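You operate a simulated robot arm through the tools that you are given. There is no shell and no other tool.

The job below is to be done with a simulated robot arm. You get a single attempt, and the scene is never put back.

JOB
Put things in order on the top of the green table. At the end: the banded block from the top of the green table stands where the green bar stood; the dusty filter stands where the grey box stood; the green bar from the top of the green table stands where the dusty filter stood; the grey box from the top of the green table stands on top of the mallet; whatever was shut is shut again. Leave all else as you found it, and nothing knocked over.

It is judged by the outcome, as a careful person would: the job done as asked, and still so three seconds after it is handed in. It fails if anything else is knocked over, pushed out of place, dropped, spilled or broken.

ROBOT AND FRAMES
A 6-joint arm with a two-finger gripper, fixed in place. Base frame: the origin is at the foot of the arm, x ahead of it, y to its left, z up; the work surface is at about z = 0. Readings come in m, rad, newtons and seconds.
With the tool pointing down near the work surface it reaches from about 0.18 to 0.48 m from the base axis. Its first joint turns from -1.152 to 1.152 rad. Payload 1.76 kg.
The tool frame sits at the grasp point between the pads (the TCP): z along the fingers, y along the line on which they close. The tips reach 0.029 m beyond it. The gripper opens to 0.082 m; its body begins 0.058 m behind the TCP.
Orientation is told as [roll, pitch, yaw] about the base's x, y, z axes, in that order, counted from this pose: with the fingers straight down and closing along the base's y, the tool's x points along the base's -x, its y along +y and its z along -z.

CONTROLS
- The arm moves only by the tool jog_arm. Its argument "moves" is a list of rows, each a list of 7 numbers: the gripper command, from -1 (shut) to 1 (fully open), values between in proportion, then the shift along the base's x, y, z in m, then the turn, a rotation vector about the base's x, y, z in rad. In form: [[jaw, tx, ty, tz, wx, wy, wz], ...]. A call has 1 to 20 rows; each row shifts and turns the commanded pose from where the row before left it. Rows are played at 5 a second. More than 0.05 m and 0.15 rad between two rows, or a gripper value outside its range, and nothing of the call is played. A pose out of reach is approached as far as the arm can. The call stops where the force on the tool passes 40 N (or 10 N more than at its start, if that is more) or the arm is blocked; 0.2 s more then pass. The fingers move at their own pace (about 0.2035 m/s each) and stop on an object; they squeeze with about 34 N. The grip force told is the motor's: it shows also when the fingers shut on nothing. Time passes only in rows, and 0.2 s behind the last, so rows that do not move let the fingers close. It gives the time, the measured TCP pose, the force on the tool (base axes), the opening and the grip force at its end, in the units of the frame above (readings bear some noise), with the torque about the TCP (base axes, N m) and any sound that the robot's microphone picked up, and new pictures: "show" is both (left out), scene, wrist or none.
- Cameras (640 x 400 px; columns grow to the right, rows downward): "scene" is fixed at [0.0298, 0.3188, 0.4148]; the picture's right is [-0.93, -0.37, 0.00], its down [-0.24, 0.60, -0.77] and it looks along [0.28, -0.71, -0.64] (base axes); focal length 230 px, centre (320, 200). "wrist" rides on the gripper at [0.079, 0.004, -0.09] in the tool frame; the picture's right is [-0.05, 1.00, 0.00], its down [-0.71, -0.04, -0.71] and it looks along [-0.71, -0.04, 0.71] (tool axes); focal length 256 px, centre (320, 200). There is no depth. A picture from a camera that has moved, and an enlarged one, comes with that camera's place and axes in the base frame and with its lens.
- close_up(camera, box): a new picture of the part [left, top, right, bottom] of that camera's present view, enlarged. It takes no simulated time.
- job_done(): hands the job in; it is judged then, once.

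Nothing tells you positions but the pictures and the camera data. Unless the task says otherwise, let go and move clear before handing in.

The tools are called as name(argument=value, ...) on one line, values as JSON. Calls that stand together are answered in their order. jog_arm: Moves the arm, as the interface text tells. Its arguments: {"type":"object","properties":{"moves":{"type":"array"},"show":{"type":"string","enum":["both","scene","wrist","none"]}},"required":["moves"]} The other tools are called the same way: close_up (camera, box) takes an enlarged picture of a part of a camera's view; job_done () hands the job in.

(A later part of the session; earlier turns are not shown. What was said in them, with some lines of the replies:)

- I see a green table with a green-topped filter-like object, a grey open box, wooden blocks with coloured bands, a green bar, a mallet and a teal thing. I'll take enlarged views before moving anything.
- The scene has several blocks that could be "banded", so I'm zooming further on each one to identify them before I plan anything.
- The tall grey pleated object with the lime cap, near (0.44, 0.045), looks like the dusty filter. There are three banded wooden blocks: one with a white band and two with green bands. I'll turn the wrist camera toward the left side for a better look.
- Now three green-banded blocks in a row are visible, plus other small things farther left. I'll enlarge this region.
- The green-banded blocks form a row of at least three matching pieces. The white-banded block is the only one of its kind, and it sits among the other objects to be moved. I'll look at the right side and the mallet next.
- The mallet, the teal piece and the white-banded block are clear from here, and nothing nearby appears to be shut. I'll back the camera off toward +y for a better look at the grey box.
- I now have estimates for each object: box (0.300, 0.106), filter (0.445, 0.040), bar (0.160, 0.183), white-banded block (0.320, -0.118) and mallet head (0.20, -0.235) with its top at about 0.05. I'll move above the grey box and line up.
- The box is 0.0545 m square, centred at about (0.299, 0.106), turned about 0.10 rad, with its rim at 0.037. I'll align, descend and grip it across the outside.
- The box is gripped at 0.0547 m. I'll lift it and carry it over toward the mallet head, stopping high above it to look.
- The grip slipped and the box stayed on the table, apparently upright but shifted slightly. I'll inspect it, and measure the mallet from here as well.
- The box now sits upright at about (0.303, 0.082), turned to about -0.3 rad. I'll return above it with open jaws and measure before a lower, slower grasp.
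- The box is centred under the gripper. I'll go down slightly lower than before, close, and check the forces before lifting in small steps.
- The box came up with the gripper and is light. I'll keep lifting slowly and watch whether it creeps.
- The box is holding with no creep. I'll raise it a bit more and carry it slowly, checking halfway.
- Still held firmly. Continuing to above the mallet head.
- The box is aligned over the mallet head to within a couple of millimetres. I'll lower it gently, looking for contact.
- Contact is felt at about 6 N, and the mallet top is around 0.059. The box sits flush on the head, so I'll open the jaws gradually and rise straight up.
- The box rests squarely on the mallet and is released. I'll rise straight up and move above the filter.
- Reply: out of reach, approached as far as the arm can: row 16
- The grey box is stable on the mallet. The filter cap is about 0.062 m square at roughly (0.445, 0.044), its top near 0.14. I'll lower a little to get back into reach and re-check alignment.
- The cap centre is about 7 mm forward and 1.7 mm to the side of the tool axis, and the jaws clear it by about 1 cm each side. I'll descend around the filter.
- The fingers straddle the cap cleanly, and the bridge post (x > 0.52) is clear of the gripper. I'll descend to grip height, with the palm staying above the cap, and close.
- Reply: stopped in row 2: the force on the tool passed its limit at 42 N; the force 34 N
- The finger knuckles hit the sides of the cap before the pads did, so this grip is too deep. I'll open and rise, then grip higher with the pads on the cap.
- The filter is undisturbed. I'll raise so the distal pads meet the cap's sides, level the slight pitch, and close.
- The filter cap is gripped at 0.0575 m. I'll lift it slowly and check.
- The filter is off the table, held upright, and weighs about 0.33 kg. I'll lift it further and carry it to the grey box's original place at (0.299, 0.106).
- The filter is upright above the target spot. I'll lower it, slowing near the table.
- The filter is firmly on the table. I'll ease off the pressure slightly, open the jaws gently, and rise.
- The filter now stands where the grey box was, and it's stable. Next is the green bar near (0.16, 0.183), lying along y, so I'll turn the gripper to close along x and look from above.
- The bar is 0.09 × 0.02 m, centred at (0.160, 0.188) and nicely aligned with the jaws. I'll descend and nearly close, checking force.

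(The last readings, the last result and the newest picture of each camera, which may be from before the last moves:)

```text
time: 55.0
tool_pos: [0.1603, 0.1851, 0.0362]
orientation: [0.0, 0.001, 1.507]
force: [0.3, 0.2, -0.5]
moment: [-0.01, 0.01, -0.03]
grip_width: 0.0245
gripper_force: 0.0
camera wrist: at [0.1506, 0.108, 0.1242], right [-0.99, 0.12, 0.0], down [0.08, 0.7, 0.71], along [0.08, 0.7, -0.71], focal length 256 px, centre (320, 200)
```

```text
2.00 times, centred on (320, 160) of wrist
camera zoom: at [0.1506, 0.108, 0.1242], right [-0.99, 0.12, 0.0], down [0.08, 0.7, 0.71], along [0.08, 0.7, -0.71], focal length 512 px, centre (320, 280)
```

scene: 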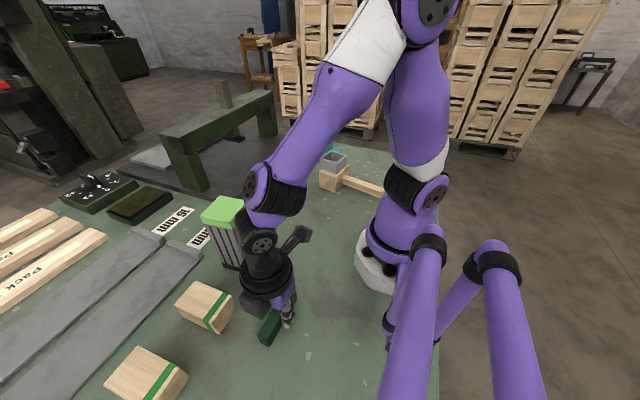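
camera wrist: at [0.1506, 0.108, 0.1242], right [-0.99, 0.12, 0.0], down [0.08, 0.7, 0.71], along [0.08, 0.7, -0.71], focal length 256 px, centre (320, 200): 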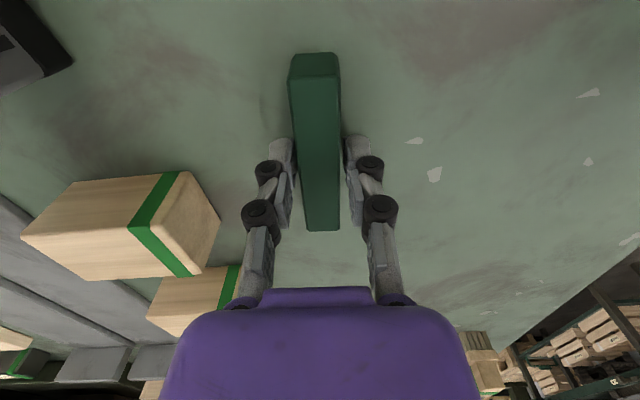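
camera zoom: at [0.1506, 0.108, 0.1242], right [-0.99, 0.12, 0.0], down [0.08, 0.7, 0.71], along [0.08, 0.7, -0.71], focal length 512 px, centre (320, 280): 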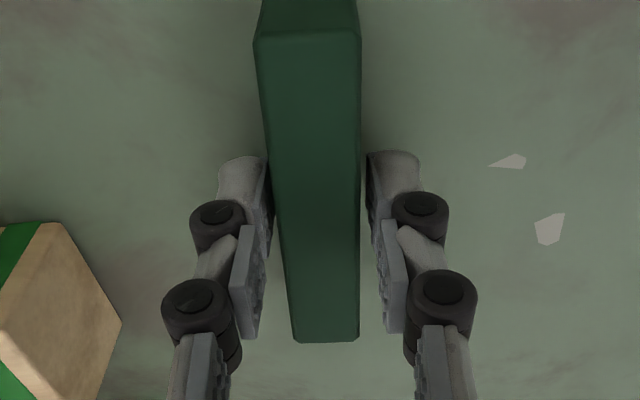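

The fingers are positioned either side of the bar with no contact force. I'll close fully and make a small test lift.

jog_arm(moves=[[-1, 0, 0, 0, 0, 0, 0], [-1, 0, 0, 0, 0, 0, 0], [-1, 0, 0, 0, 0, 0, 0]], show="none")

jog_arm(moves=[[-1, 0, 0, 0.004, 0, 0, 0], [-1, 0, 0, 0.006, 0, 0, 0], [-1, 0, 0, 0.008, 0, 0, 0], [-1, 0, 0, 0, 0, 0, 0]], show="both")

close_up(camera="scene", box=[200, 220, 340, 360])

```text
time: 55.8
tool_pos: [0.1606, 0.1856, 0.0351]
orientation: [-0.001, 0.001, 1.506]
force: [-0.4, 0.6, 0.5]
moment: [0.01, 0.02, -0.02]
grip_width: 0.0188
gripper_force: 34.1
```

```text
time: 56.8
tool_pos: [0.1582, 0.1868, 0.0521]
orientation: [-0.001, 0.0, 1.506]
force: [0.6, 0.0, 0.6]
moment: [0.01, -0.01, -0.02]
grip_width: 0.0186
gripper_force: 33.6
camera wrist: at [0.1499, 0.1086, 0.1423], right [-0.99, 0.12, 0.0], down [0.08, 0.7, 0.71], along [0.08, 0.7, -0.71], focal length 256 px, centre (320, 200)
```

scene: 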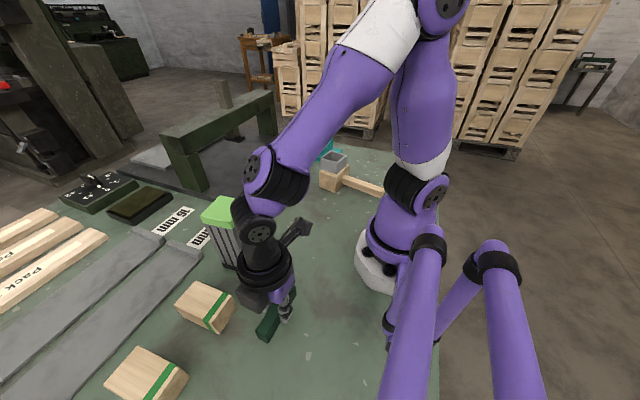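
wrist: 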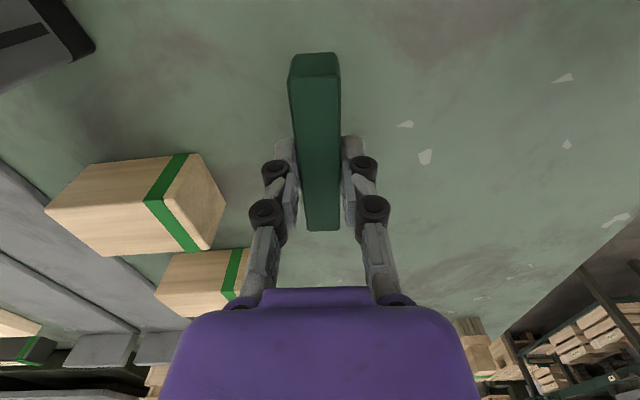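

```text
2.86 times, centred on (270, 290) of scene
camera zoom: at [0.0298, 0.3188, 0.4148], right [-0.93, -0.37, 0.0], down [-0.24, 0.6, -0.77], along [0.28, -0.71, -0.64], focal length 656 px, centre (463, -57)
```

zoom: 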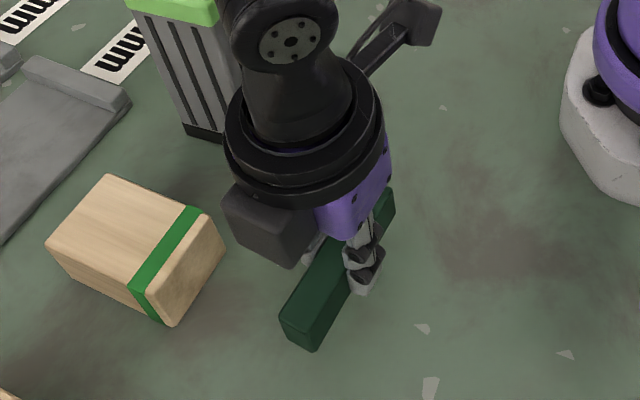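

The bar is held. I'll lift it high and route it around the filter toward the filter's old place at (0.446, 0.044).

jog_arm(moves=[[-1, 0, 0, 0.03, 0, 0, 0], [-1, 0, 0, 0.037, 0, 0, 0], [-1, 0, 0, 0.037, 0, 0, 0], [-1, 0, 0, 0.037, 0, 0, 0], [-1, 0.012, -0.0312, 0, 0, 0, 0], [-1, 0.012, -0.0312, 0, 0, 0, 0], [-1, 0.012, -0.0312, 0, 0, 0, 0], [-1, 0.012, -0.0312, 0, 0, 0, 0], [-1, 0.012, -0.0312, 0, 0, 0, 0], [-1, 0.0333, 0.0017, 0, 0, 0, 0], [-1, 0.0333, 0.0017, 0, 0, 0, 0], [-1, 0.0333, 0.0017, 0, 0, 0, 0], [-1, 0.0333, 0.0017, 0, 0, 0, 0], [-1, 0.0333, 0.0017, 0, 0, 0, 0], [-1, 0.0333, 0.0017, 0, 0, 0, 0], [-1, 0, 0, 0, 0, 0, 0]], show="both")

```text
time: 60.2
tool_pos: [0.4197, 0.0408, 0.1938]
orientation: [0.001, -0.001, 1.506]
force: [-0.7, 0.4, -0.1]
moment: [-0.02, -0.01, 0.01]
grip_width: 0.0186
gripper_force: 34.0
camera wrist: at [0.4105, -0.0375, 0.283], right [-0.99, 0.12, 0.0], down [0.09, 0.7, 0.71], along [0.08, 0.7, -0.71], focal length 256 px, centre (320, 200)
```

scene: 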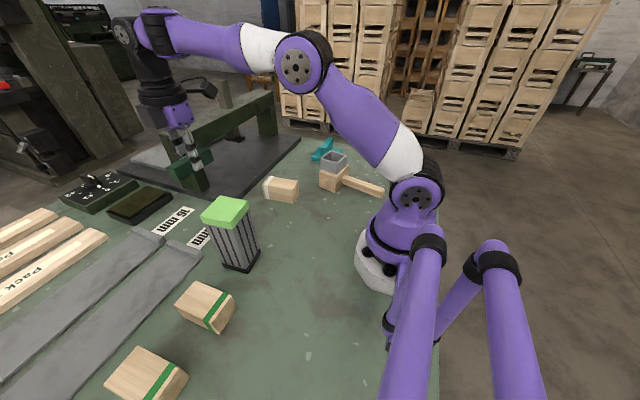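
wrist: 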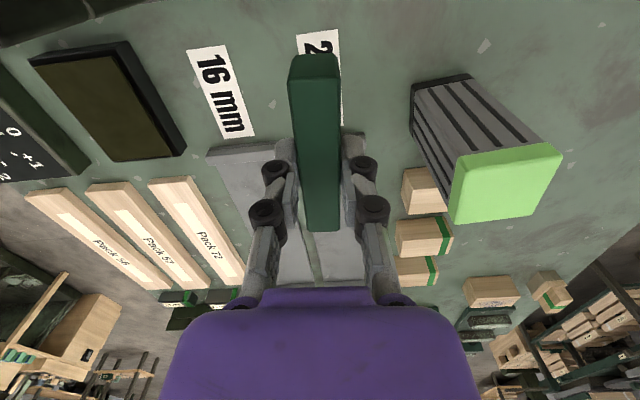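

The bar is clear and over the area. I'll move forward the last 26 mm while descending, then check just above the table.

jog_arm(moves=[[-1, 0.003, 0.001, -0.022, 0, 0, 0], [-1, 0.005, 0.001, -0.022, 0, 0, 0], [-1, 0.005, 0.001, -0.022, 0, 0, 0], [-1, 0.005, 0.001, -0.022, 0, 0, 0], [-1, 0.005, 0, -0.022, 0, 0, 0], [-1, 0.003, 0, -0.02, 0, 0, 0], [-1, 0, 0, -0.012, 0, 0, 0], [-1, 0, 0, 0, 0, 0, 0]], show="both")

close_up(camera="scene", box=[120, 120, 280, 260])

```text
time: 62.0
tool_pos: [0.4449, 0.0456, 0.0516]
orientation: [0.0, 0.002, 1.505]
force: [-1.0, 0.5, -0.4]
moment: [-0.01, 0.02, -0.01]
grip_width: 0.0187
gripper_force: 33.7
camera wrist: at [0.4359, -0.0323, 0.1411], right [-0.99, 0.12, 0.0], down [0.08, 0.7, 0.71], along [0.08, 0.7, -0.71], focal length 256 px, centre (320, 200)
```

scene: 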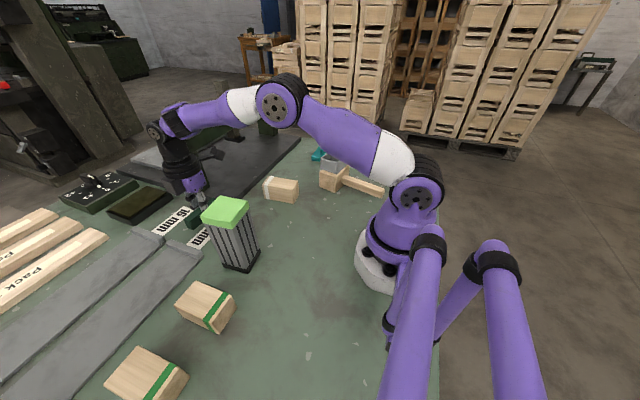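
wrist: 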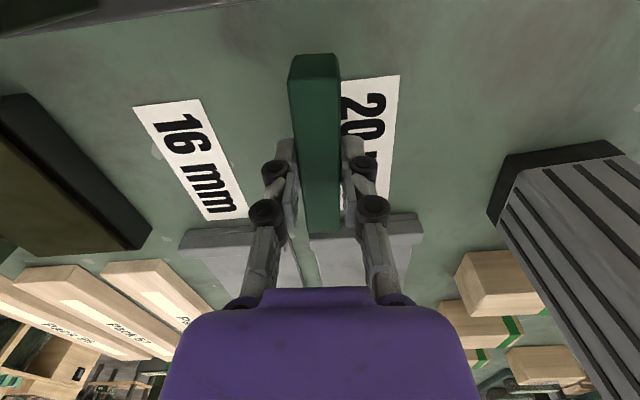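

```text
2.86 times, centred on (200, 190) of scene
camera zoom: at [0.0298, 0.3188, 0.4148], right [-0.93, -0.37, 0.0], down [-0.24, 0.6, -0.77], along [0.28, -0.71, -0.64], focal length 656 px, centre (663, 229)
```

zoom: 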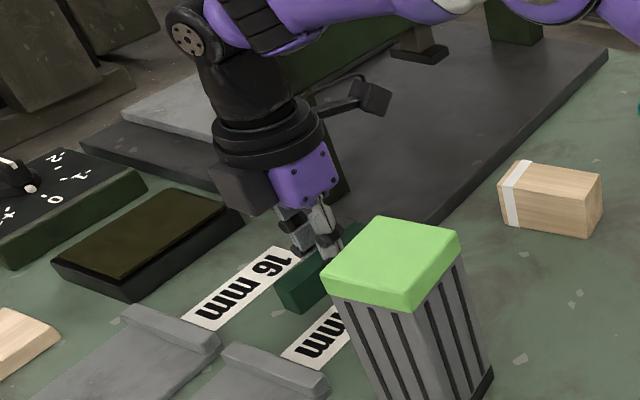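

jog_arm(moves=[[-1, 0.001, -0.001, -0.007, 0, 0, 0], [-1, 0, 0, -0.004, 0, 0, 0], [-1, 0, 0, -0.002, 0, 0, 0], [-1, 0, 0, 0, 0, 0, 0]], show="none")

jog_arm(moves=[[-1, 0, 0, -0.0013, 0, 0, 0], [-1, 0, 0, -0.0012, 0, 0, 0], [-1, 0, 0, 0, 0, 0, 0]], show="none")

```text
time: 63.0
tool_pos: [0.4463, 0.0442, 0.0398]
orientation: [0.0, 0.001, 1.506]
force: [-0.2, -0.3, -1.2]
moment: [-0.02, 0.02, 0.03]
grip_width: 0.0184
gripper_force: 34.4
```

```text
time: 63.8
tool_pos: [0.4469, 0.045, 0.0359]
orientation: [0.0, 0.0, 1.506]
force: [0.7, 0.1, -1.1]
moment: [0.02, -0.01, 0.02]
grip_width: 0.0189
gripper_force: 33.8
```

jog_arm(moves=[[-1, 0, 0, -0.001, 0, 0, 0], [-1, 0, 0, -0.001, 0, 0, 0], [-1, 0, 0, 0, 0, 0, 0]], show="both")

```text
time: 64.6
tool_pos: [0.4477, 0.0437, 0.0342]
orientation: [-0.001, -0.001, 1.508]
force: [-0.6, 0.0, 0.7]
moment: [0.01, 0.01, 0.0]
grip_width: 0.019
gripper_force: 34.1
camera wrist: at [0.4372, -0.0339, 0.124], right [-0.99, 0.12, 0.0], down [0.08, 0.7, 0.71], along [0.08, 0.7, -0.71], focal length 256 px, centre (320, 200)
```

scene: 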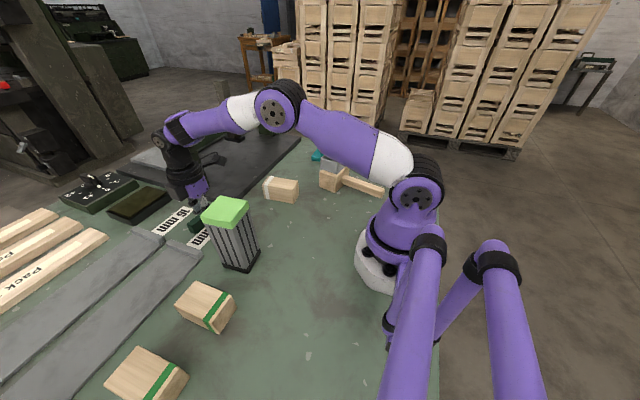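
wrist: 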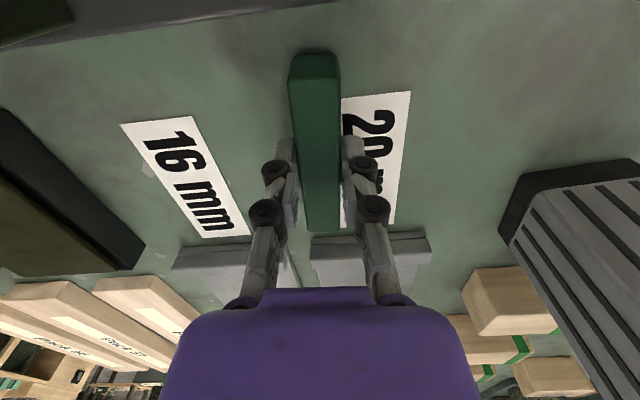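

jog_arm(moves=[[-1, 0, 0, -0.0008, 0, 0, 0], [-1, 0, 0, -0.0007, 0, 0, 0], [-1, 0, 0, 0, 0, 0, 0]], show="none")

close_up(camera="wrist", box=[220, 30, 420, 250])

```text
time: 65.4
tool_pos: [0.4479, 0.0444, 0.0352]
orientation: [-0.002, -0.001, 1.507]
force: [-3.9, 1.9, 23.0]
moment: [-0.02, 0.17, 0.07]
grip_width: 0.0186
gripper_force: 33.6
```

```text
1.82 times, centred on (320, 140) of wrist
camera zoom: at [0.4374, -0.0341, 0.1237], right [-0.99, 0.12, 0.0], down [0.08, 0.7, 0.71], along [0.08, 0.7, -0.71], focal length 465 px, centre (320, 309)
```

zoom: 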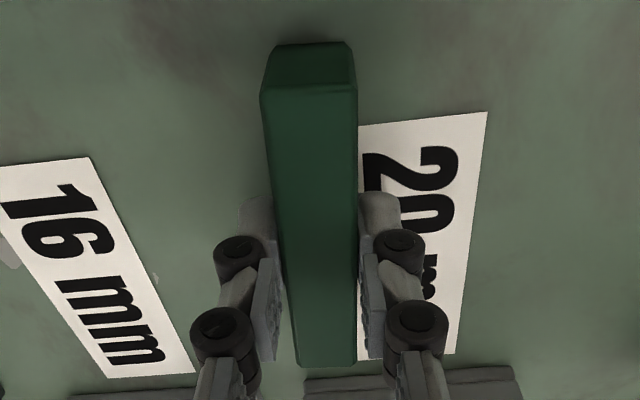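

Firm contact is reached. I'll ease up 1 mm, open the jaws partway, and rise straight up.

jog_arm(moves=[[-1, 0, 0, 0.0012, 0, 0, 0], [-0.5, 0, 0, 0, 0, 0, 0], [-0.2, 0, 0, 0, 0, 0, 0], [0.2, 0, 0, 0, 0, 0, 0], [0.2, 0, 0, 0.005, 0, 0, 0], [0.2, 0, 0, 0.02, 0, 0, 0], [0.2, 0, 0, 0.03, 0, 0, 0], [0.2, 0, 0, 0.04, 0, 0, 0], [0.2, -0.01, 0, 0.04, 0, 0, 0], [0.2, 0, 0, 0, 0, 0, 0]], show="both")

close_up(camera="wrist", box=[220, 0, 420, 160])

close_up(camera="scene", box=[140, 140, 360, 280])

```text
time: 67.6
tool_pos: [0.4361, 0.0431, 0.1695]
orientation: [0.0, 0.0, 1.506]
force: [-0.2, 0.0, 0.6]
moment: [-0.02, -0.06, 0.02]
grip_width: 0.0491
gripper_force: 0.0
camera wrist: at [0.4262, -0.0348, 0.2591], right [-0.99, 0.12, 0.0], down [0.08, 0.7, 0.71], along [0.08, 0.7, -0.71], focal length 256 px, centre (320, 200)
```

scene: 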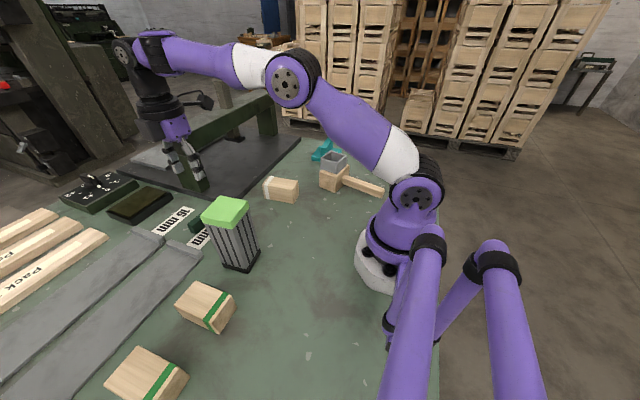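
wrist: 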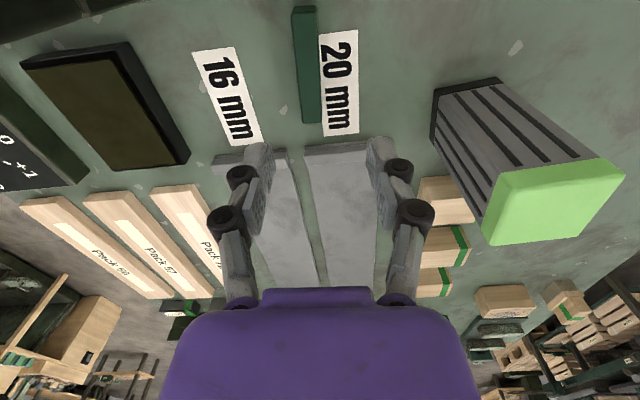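

```text
2.50 times, centred on (320, 80) of wrist
camera zoom: at [0.4262, -0.0348, 0.2591], right [-0.99, 0.12, 0.0], down [0.08, 0.7, 0.71], along [0.08, 0.7, -0.71], focal length 640 px, centre (320, 500)
```

zoom: 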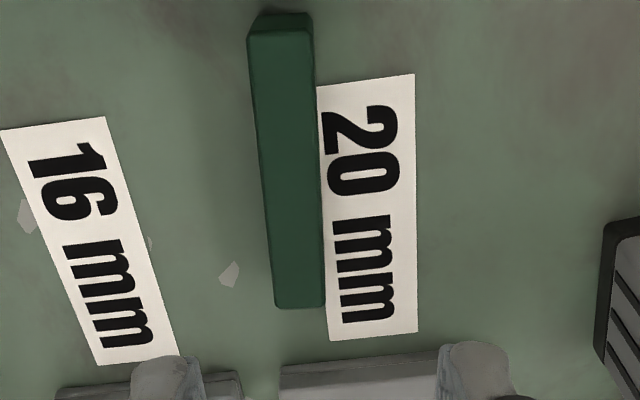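

```text
2.86 times, centred on (250, 210) of scene
camera zoom: at [0.0298, 0.3188, 0.4148], right [-0.93, -0.37, 0.0], down [-0.24, 0.6, -0.77], along [0.28, -0.71, -0.64], focal length 656 px, centre (520, 171)
```

zoom: 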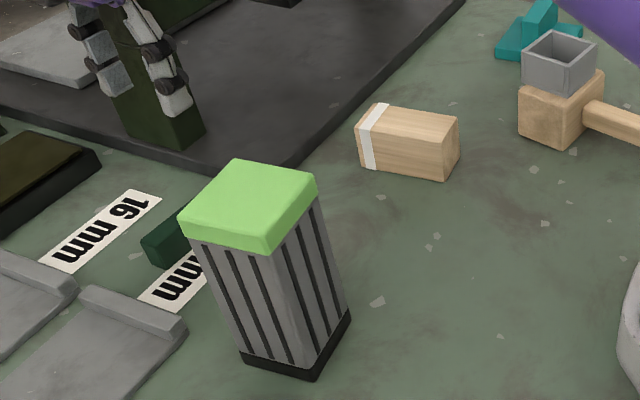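

The bar is now centred at about (0.445, 0.044), which matches the filter's old spot. Next I'll move above the white-banded block, turning the gripper back to close along y, and measure it.

jog_arm(moves=[[0.5, -0.006, -0.006, 0.01, 0, 0, -0.144], [1, -0.01, -0.015, 0.01, 0, 0, -0.144], [1, -0.0125, -0.0175, 0, 0, 0, -0.144], [1, -0.0125, -0.0175, 0, 0, 0, -0.144], [1, -0.0125, -0.0175, 0, 0, 0, -0.144], [1, -0.0125, -0.0175, 0, 0, 0, -0.144], [1, -0.0125, -0.0175, -0.005, 0, 0, -0.144], [1, -0.0125, -0.0175, -0.01, 0, 0, -0.144], [1, -0.0125, -0.0175, -0.01, 0, 0, -0.144], [1, -0.0125, -0.0175, -0.01, 0, 0, -0.144], [1, 0, 0, 0, 0, 0, 0]], show="both")

close_up(camera="wrist", box=[220, 0, 420, 160])

```text
time: 70.0
tool_pos: [0.3223, -0.1187, 0.1551]
orientation: [-0.001, 0.001, 0.065]
force: [0.2, 0.2, 0.0]
moment: [0.03, 0.0, 0.0]
grip_width: 0.0822
gripper_force: 0.0
camera wrist: at [0.242, -0.1179, 0.2438], right [-0.01, 1.0, 0.0], down [0.71, 0.01, 0.71], along [0.71, 0.01, -0.71], focal length 256 px, centre (320, 200)
```

scene: 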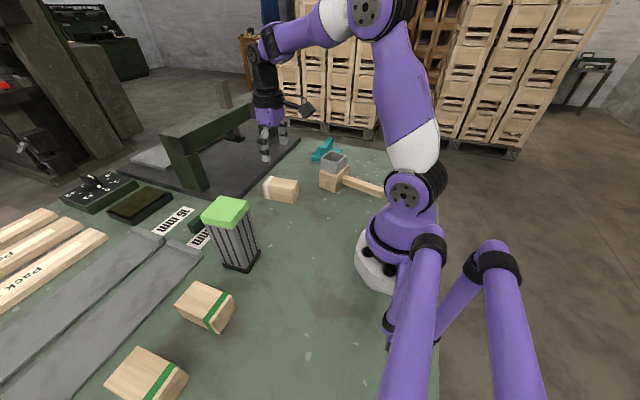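
wrist: 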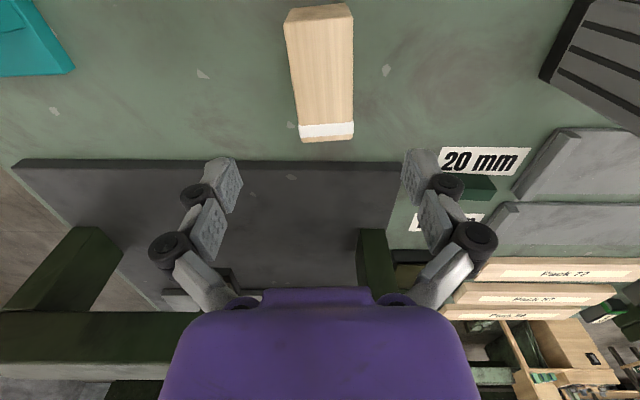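

```text
2.50 times, centred on (320, 80) of wrist
camera zoom: at [0.242, -0.1179, 0.2438], right [-0.01, 1.0, 0.0], down [0.71, 0.01, 0.71], along [0.71, 0.01, -0.71], focal length 640 px, centre (320, 500)
```

zoom: 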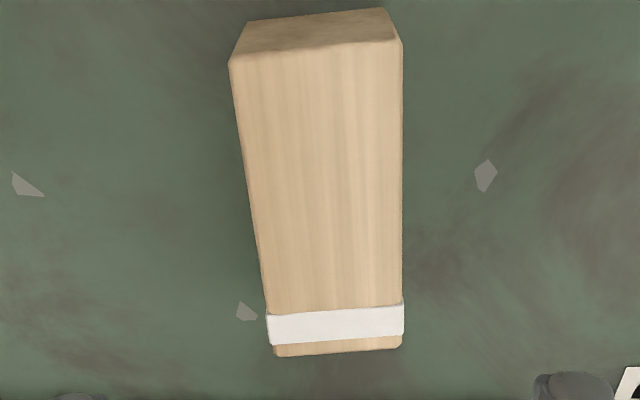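

The block is about 0.089 × 0.045 m, centred at (0.322, -0.116) and turned about 0.10 rad. I'll align, descend, and close gently.

jog_arm(moves=[[1, 0, 0.0025, -0.02, 0, 0, 0.035], [1, 0, 0, -0.03, 0, 0, 0], [1, 0, 0, -0.03, 0, 0, 0], [1, 0, 0, -0.025, 0, 0, 0], [0.6, 0, 0, -0.01, 0, 0, 0], [0.3, 0, 0, 0, 0, 0, 0], [0.3, 0, 0, 0, 0, 0, 0]], show="both")

close_up(camera="wrist", box=[200, 20, 440, 260])

```text
time: 71.6
tool_pos: [0.3212, -0.1138, 0.0391]
orientation: [0.0, 0.0, 0.101]
force: [0.0, 0.0, 0.7]
moment: [-0.01, -0.02, -0.01]
grip_width: 0.0533
gripper_force: 0.1
camera wrist: at [0.2413, -0.117, 0.1278], right [-0.05, 1.0, 0.0], down [0.71, 0.03, 0.71], along [0.71, 0.03, -0.71], focal length 256 px, centre (320, 200)
```

scene: 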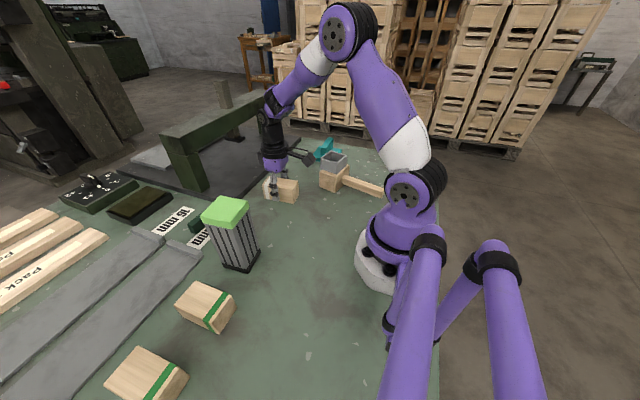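
wrist: 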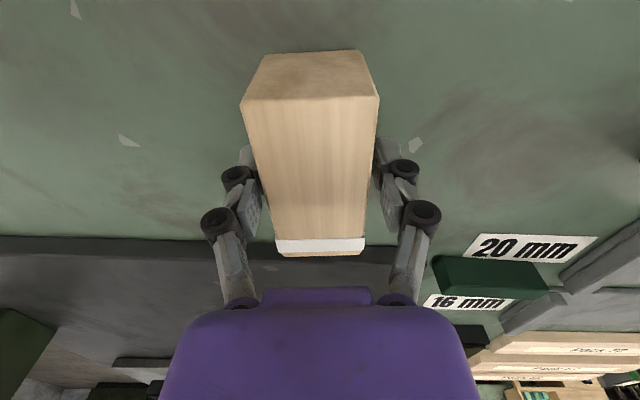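

```text
1.67 times, centred on (320, 140) of wrist
camera zoom: at [0.2413, -0.117, 0.1278], right [-0.05, 1.0, 0.0], down [0.71, 0.03, 0.71], along [0.71, 0.03, -0.71], focal length 427 px, centre (320, 300)
```

zoom: 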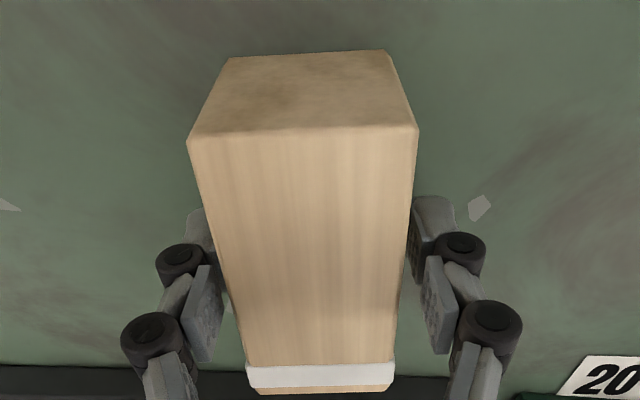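

jog_arm(moves=[[0.1, 0, 0, 0, 0, 0, 0], [-1, 0, 0, 0, 0, 0, 0], [-1, 0, 0, 0, 0, 0, 0]], show="none")

jog_arm(moves=[[-1, 0, 0, 0.004, 0, 0, 0], [-1, 0, 0, 0.006, 0, 0, 0], [-1, 0, 0, 0.01, 0, 0, 0], [-1, 0, 0, 0, 0, 0, 0]], show="both")

```text
time: 72.4
tool_pos: [0.3205, -0.1144, 0.0387]
orientation: [0.001, -0.001, 0.103]
force: [-0.7, -0.4, 4.8]
moment: [-0.05, 0.05, -0.01]
grip_width: 0.0442
gripper_force: 34.3
```

```text
time: 73.4
tool_pos: [0.3195, -0.1118, 0.0583]
orientation: [0.001, 0.001, 0.1]
force: [0.8, -1.1, -1.6]
moment: [-0.01, -0.01, -0.02]
grip_width: 0.0441
gripper_force: 34.5
camera wrist: at [0.2411, -0.1173, 0.1481], right [-0.05, 1.0, 0.0], down [0.71, 0.03, 0.71], along [0.71, 0.03, -0.71], focal length 256 px, centre (320, 200)
```

scene: 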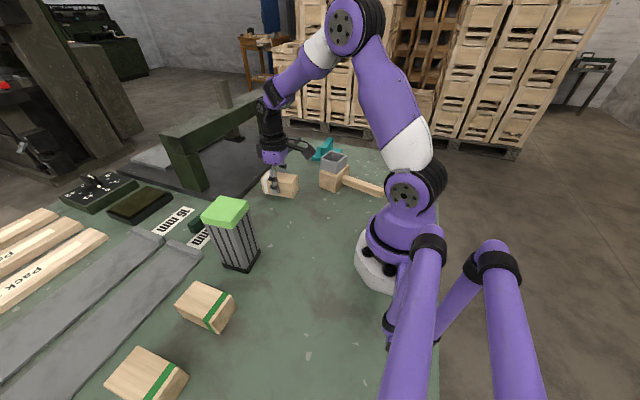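
wrist: 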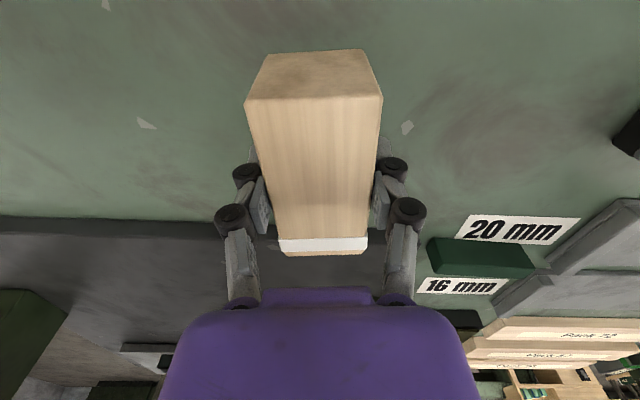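

The block is held securely. I'll lift it above filter height, carry it around to the bar's old spot at (0.160, 0.186), and turn it to lie along y as the bar did.

jog_arm(moves=[[-1, 0, 0, 0.03, 0, 0, 0], [-1, 0, 0, 0.036, 0, 0, 0], [-1, 0, 0, 0.038, 0, 0, 0], [-1, 0, 0, 0.038, 0, 0, 0], [-1, -0.01925, 0.02417, 0, 0, 0, 0.14], [-1, -0.01925, 0.02417, 0, 0, 0, 0.14], [-1, -0.01925, 0.02417, 0, 0, 0, 0.14], [-1, -0.01925, 0.02417, 0, 0, 0, 0.14], [-1, -0.01925, 0.02417, 0, 0, 0, 0.14], [-1, -0.01925, 0.02417, 0, 0, 0, 0.14], [-1, -0.009, 0.0312, 0, 0, 0, 0.1136], [-1, -0.009, 0.0312, 0, 0, 0, 0.1136], [-1, -0.009, 0.0312, 0, 0, 0, 0.1136], [-1, -0.009, 0.0312, 0, 0, 0, 0.1136], [-1, -0.009, 0.0312, 0, 0, 0, 0.1136], [-1, 0, 0, 0, 0, 0, 0]], show="both")

```text
time: 76.8
tool_pos: [0.1608, 0.1861, 0.2005]
orientation: [0.0, 0.0, 1.51]
force: [0.3, 0.4, -0.7]
moment: [-0.03, 0.0, 0.0]
grip_width: 0.0441
gripper_force: 34.8
camera wrist: at [0.1507, 0.108, 0.2906], right [-0.99, 0.11, 0.0], down [0.08, 0.7, 0.71], along [0.08, 0.7, -0.71], focal length 256 px, centre (320, 200)
```

scene: 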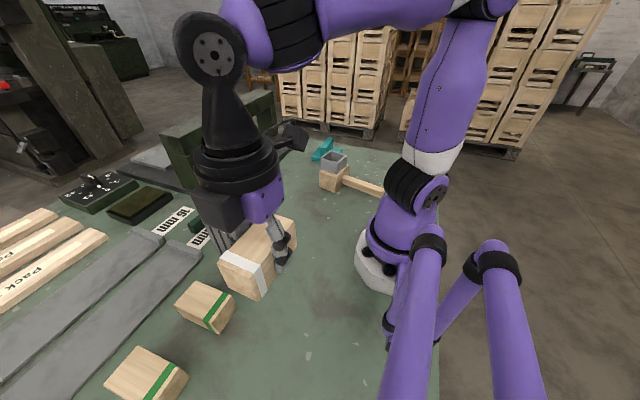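
wrist: 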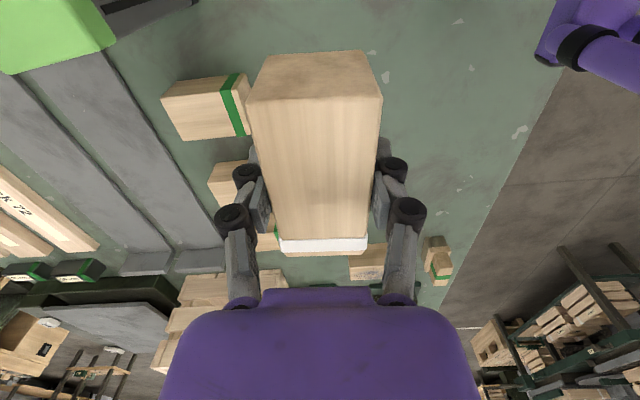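

The block is positioned above the bar's old place. I'll lower it, slowing near the table.

jog_arm(moves=[[-1, 0, -0.001, -0.03, 0, 0, 0], [-1, 0, 0, -0.035, 0, 0, 0], [-1, 0, 0, -0.035, 0, 0, 0], [-1, 0, 0, -0.03, 0, 0, 0], [-1, 0, 0, -0.018, 0, 0, 0], [-1, 0, 0, -0.007, 0, 0, 0], [-1, 0, 0, -0.003, 0, 0, 0], [-1, 0, 0, 0, 0, 0, 0]], show="scene")

jog_arm(moves=[[-1, 0, 0, -0.001, 0, 0, 0], [-1, 0, 0, -0.001, 0, 0, 0], [-1, 0, 0, -0.001, 0, 0, 0], [-1, 0, 0, 0, 0, 0, 0]], show="none")

```text
time: 78.6
tool_pos: [0.161, 0.1875, 0.044]
orientation: [-0.001, -0.001, 1.511]
force: [0.0, -0.5, -1.0]
moment: [0.01, 0.0, -0.01]
grip_width: 0.0445
gripper_force: 34.1
```

scene: 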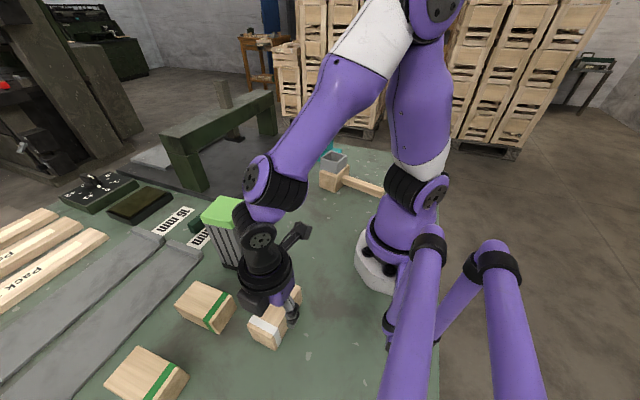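

```text
time: 79.6
tool_pos: [0.1601, 0.1869, 0.0402]
orientation: [0.002, 0.001, 1.51]
force: [-0.5, 0.5, -1.4]
moment: [0.02, -0.03, 0.0]
grip_width: 0.0443
gripper_force: 33.6
```

jog_arm(moves=[[-1, 0, 0, -0.001, 0, 0, 0], [-1, 0, 0, -0.001, 0, 0, 0], [-1, 0, 0, 0, 0, 0, 0]], show="none")

```text
time: 80.4
tool_pos: [0.1602, 0.1865, 0.0393]
orientation: [0.001, 0.001, 1.509]
force: [-4.2, -3.2, 14.9]
moment: [-0.05, 0.04, -0.01]
grip_width: 0.044
gripper_force: 34.3
```

The block is on the table. I'll ease off, open the jaws, and rise straight up.

jog_arm(moves=[[-1, 0, 0, 0.0008, 0, 0, 0], [0.12, 0, 0, 0, 0, 0, 0], [0.3, 0, 0, 0, 0, 0, 0], [0.6, 0, 0, 0, 0, 0, 0], [0.8, 0, 0, 0, 0, 0, 0], [0.8, 0, 0, 0.01, 0, 0, 0], [0.8, 0, 0, 0.03, 0, 0, 0], [0.8, 0, 0, 0.04, 0, 0, 0], [0.8, 0, 0, 0.04, 0, 0, 0], [0.8, 0, 0, 0.04, 0, 0, 0], [0.8, 0, 0, 0, 0, 0, 0]], show="both")

close_up(camera="wrist", box=[220, 0, 420, 160])

close_up(camera="scene", box=[100, 140, 400, 380])

```text
time: 82.8
tool_pos: [0.1628, 0.1863, 0.201]
orientation: [0.001, 0.0, 1.51]
force: [1.5, 0.7, 0.5]
moment: [0.02, -0.03, -0.01]
grip_width: 0.0736
gripper_force: 0.1
camera wrist: at [0.154, 0.1085, 0.2902], right [-0.99, 0.11, 0.0], down [0.08, 0.7, 0.71], along [0.08, 0.7, -0.71], focal length 256 px, centre (320, 200)
```

scene: 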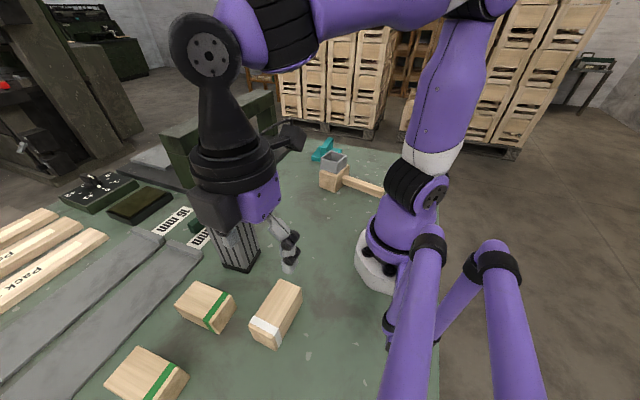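
wrist: 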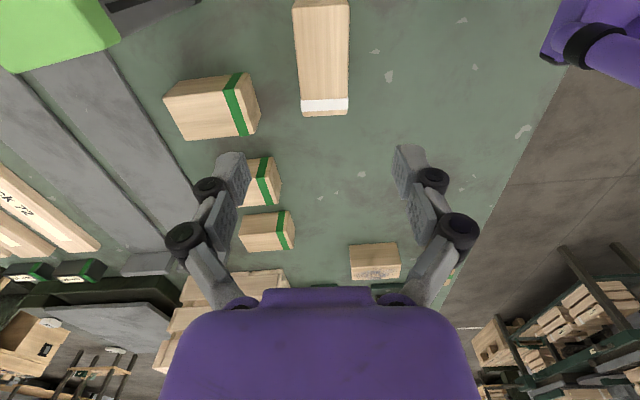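

```text
2.50 times, centred on (320, 80) of wrist
camera zoom: at [0.154, 0.1085, 0.2902], right [-0.99, 0.11, 0.0], down [0.08, 0.7, 0.71], along [0.08, 0.7, -0.71], focal length 640 px, centre (320, 500)
```

zoom: 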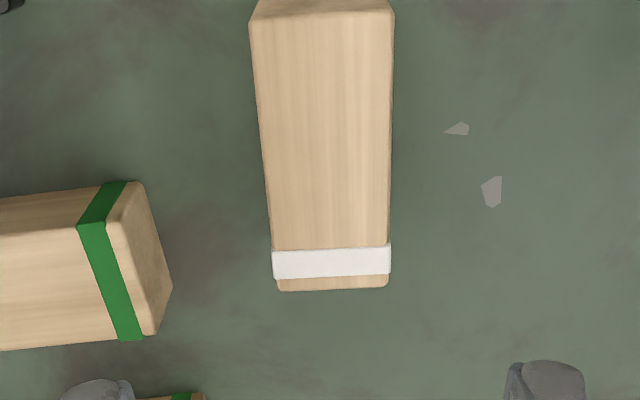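

```text
1.67 times, centred on (250, 260) of scene
camera zoom: at [0.0298, 0.3188, 0.4148], right [-0.93, -0.37, 0.0], down [-0.24, 0.6, -0.77], along [0.28, -0.71, -0.64], focal length 383 px, centre (437, 100)
```

zoom: 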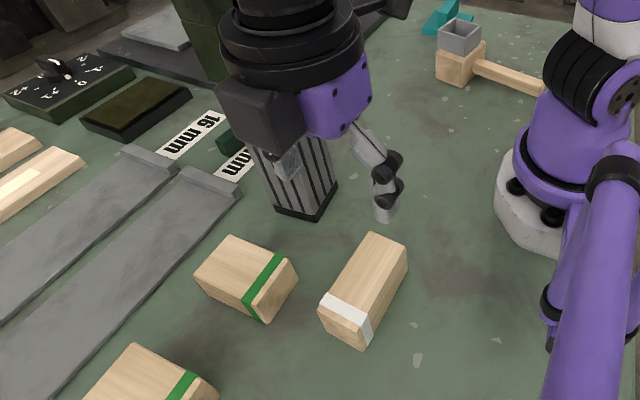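

All four objects look placed. I'll withdraw the arm to its starting area and inspect the whole scene.

jog_arm(moves=[[1, 0, 0, 0.03, 0, 0, 0], [1, 0, 0, 0.03, 0, 0, 0], [1, 0.013, -0.02, 0.001, 0, 0, -0.15], [1, 0.013, -0.02, 0, 0, 0, -0.15], [1, 0.013, -0.02, 0, 0, 0, -0.15], [1, 0.013, -0.02, 0, 0, 0, -0.15], [1, 0.013, -0.02, 0, 0, 0, -0.15], [1, 0.013, -0.02, 0, 0, 0, -0.15], [1, 0.013, -0.02, 0, 0, 0, -0.15], [1, 0.013, -0.02, 0, 0, 0, -0.15], [1, 0.013, -0.02, 0, 0, 0, -0.15], [1, 0.013, -0.02, 0, 0, 0, -0.15], [1, 0, 0, 0, 0, 0, 0], [1, 0, 0, 0, 0, 0, 0]], show="both")

close_up(camera="scene", box=[100, 130, 420, 390])

close_up(camera="scene", box=[280, 125, 400, 205])

```text
time: 85.8
tool_pos: [0.2902, -0.0143, 0.2597]
orientation: [0.001, 0.001, 0.008]
force: [-0.2, 0.6, 0.2]
moment: [-0.01, 0.03, 0.02]
grip_width: 0.082
gripper_force: 0.1
camera wrist: at [0.2107, -0.0101, 0.349], right [0.04, 1.0, 0.0], down [0.71, -0.03, 0.71], along [0.71, -0.03, -0.71], focal length 256 px, centre (320, 200)
```

scene: 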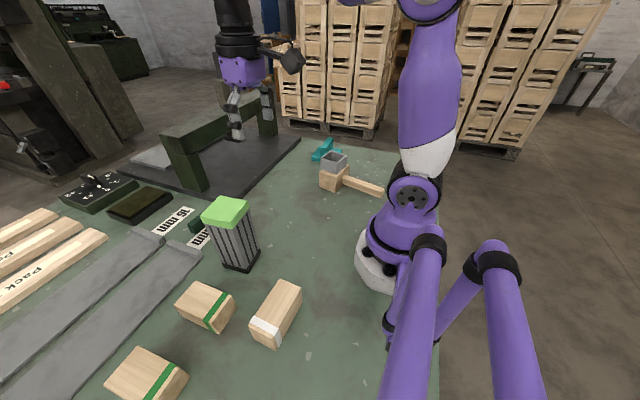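
wrist: 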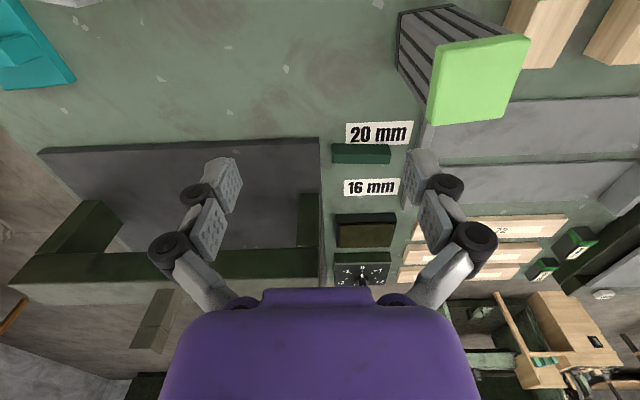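

```text
1.54 times, centred on (260, 260) of scene
camera zoom: at [0.0298, 0.3188, 0.4148], right [-0.93, -0.37, 0.0], down [-0.24, 0.6, -0.77], along [0.28, -0.71, -0.64], focal length 353 px, centre (412, 108)
```

zoom: 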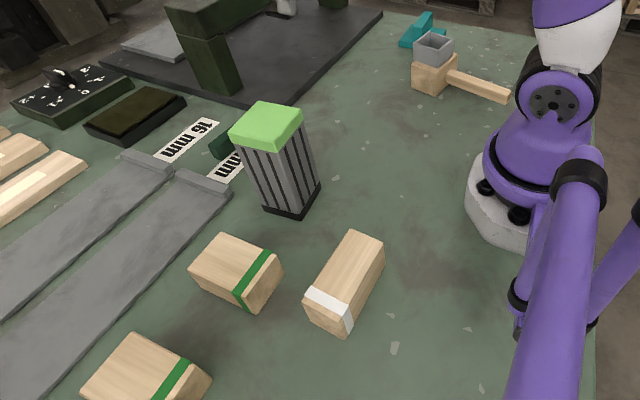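

```text
5.00 times, centred on (340, 165) of scene
camera zoom: at [0.0298, 0.3188, 0.4148], right [-0.93, -0.37, 0.0], down [-0.24, 0.6, -0.77], along [0.28, -0.71, -0.64], focal length 1148 px, centre (220, 375)
```

zoom: 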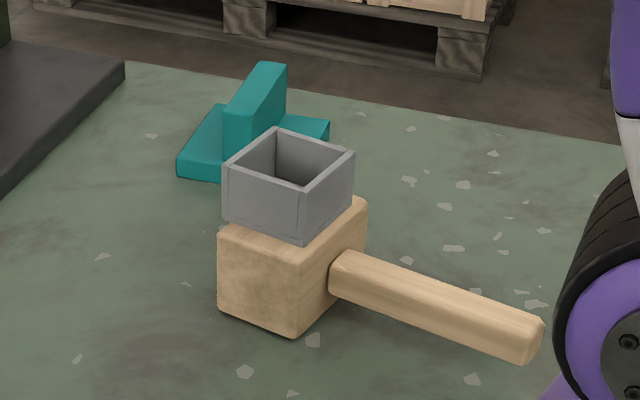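

Everything is in place, upright and released:
- **Grey box:** on top of the mallet head.
- **Filter:** where the grey box stood.
- **Green bar:** where the filter stood.
- **White-banded block:** where the green bar stood. I took this to be "the banded block", since it is the only white-banded one and the green-banded ones come as a matching row.

I opened nothing, nothing else looks disturbed, and the arm is clear, so I'm handing in.

job_done()

```text
The job is handed in.
```

I've handed the job in. All four objects are in their new places, upright and released, and nothing else looked disturbed in the last pictures.

| Object | Where it is now |
|---|---|
| Grey box | On top of the mallet head |
| Dusty filter | Where the grey box stood |
| Green bar | Where the filter stood, centred within about 1 mm |
| Banded block (white band) | Where the green bar stood, lying the same way |

- **Which block:** I took "the banded block" to be the white-banded one. Three matching green-banded blocks stand in a row on the same table, so if you meant one of those, this part is wrong.
- **Box slip:** The grey box slipped from the first grip and ended up about 2 cm away, still upright. I picked it up again before placing it on the mallet, and put the filter on the box's original spot.
- **Filter grip:** My first grip on the filter was too deep and pressed down on it with about 40 N. It stayed upright, and I re-gripped it higher before lifting.
- **Shut things:** I opened nothing, so nothing needed shutting again.
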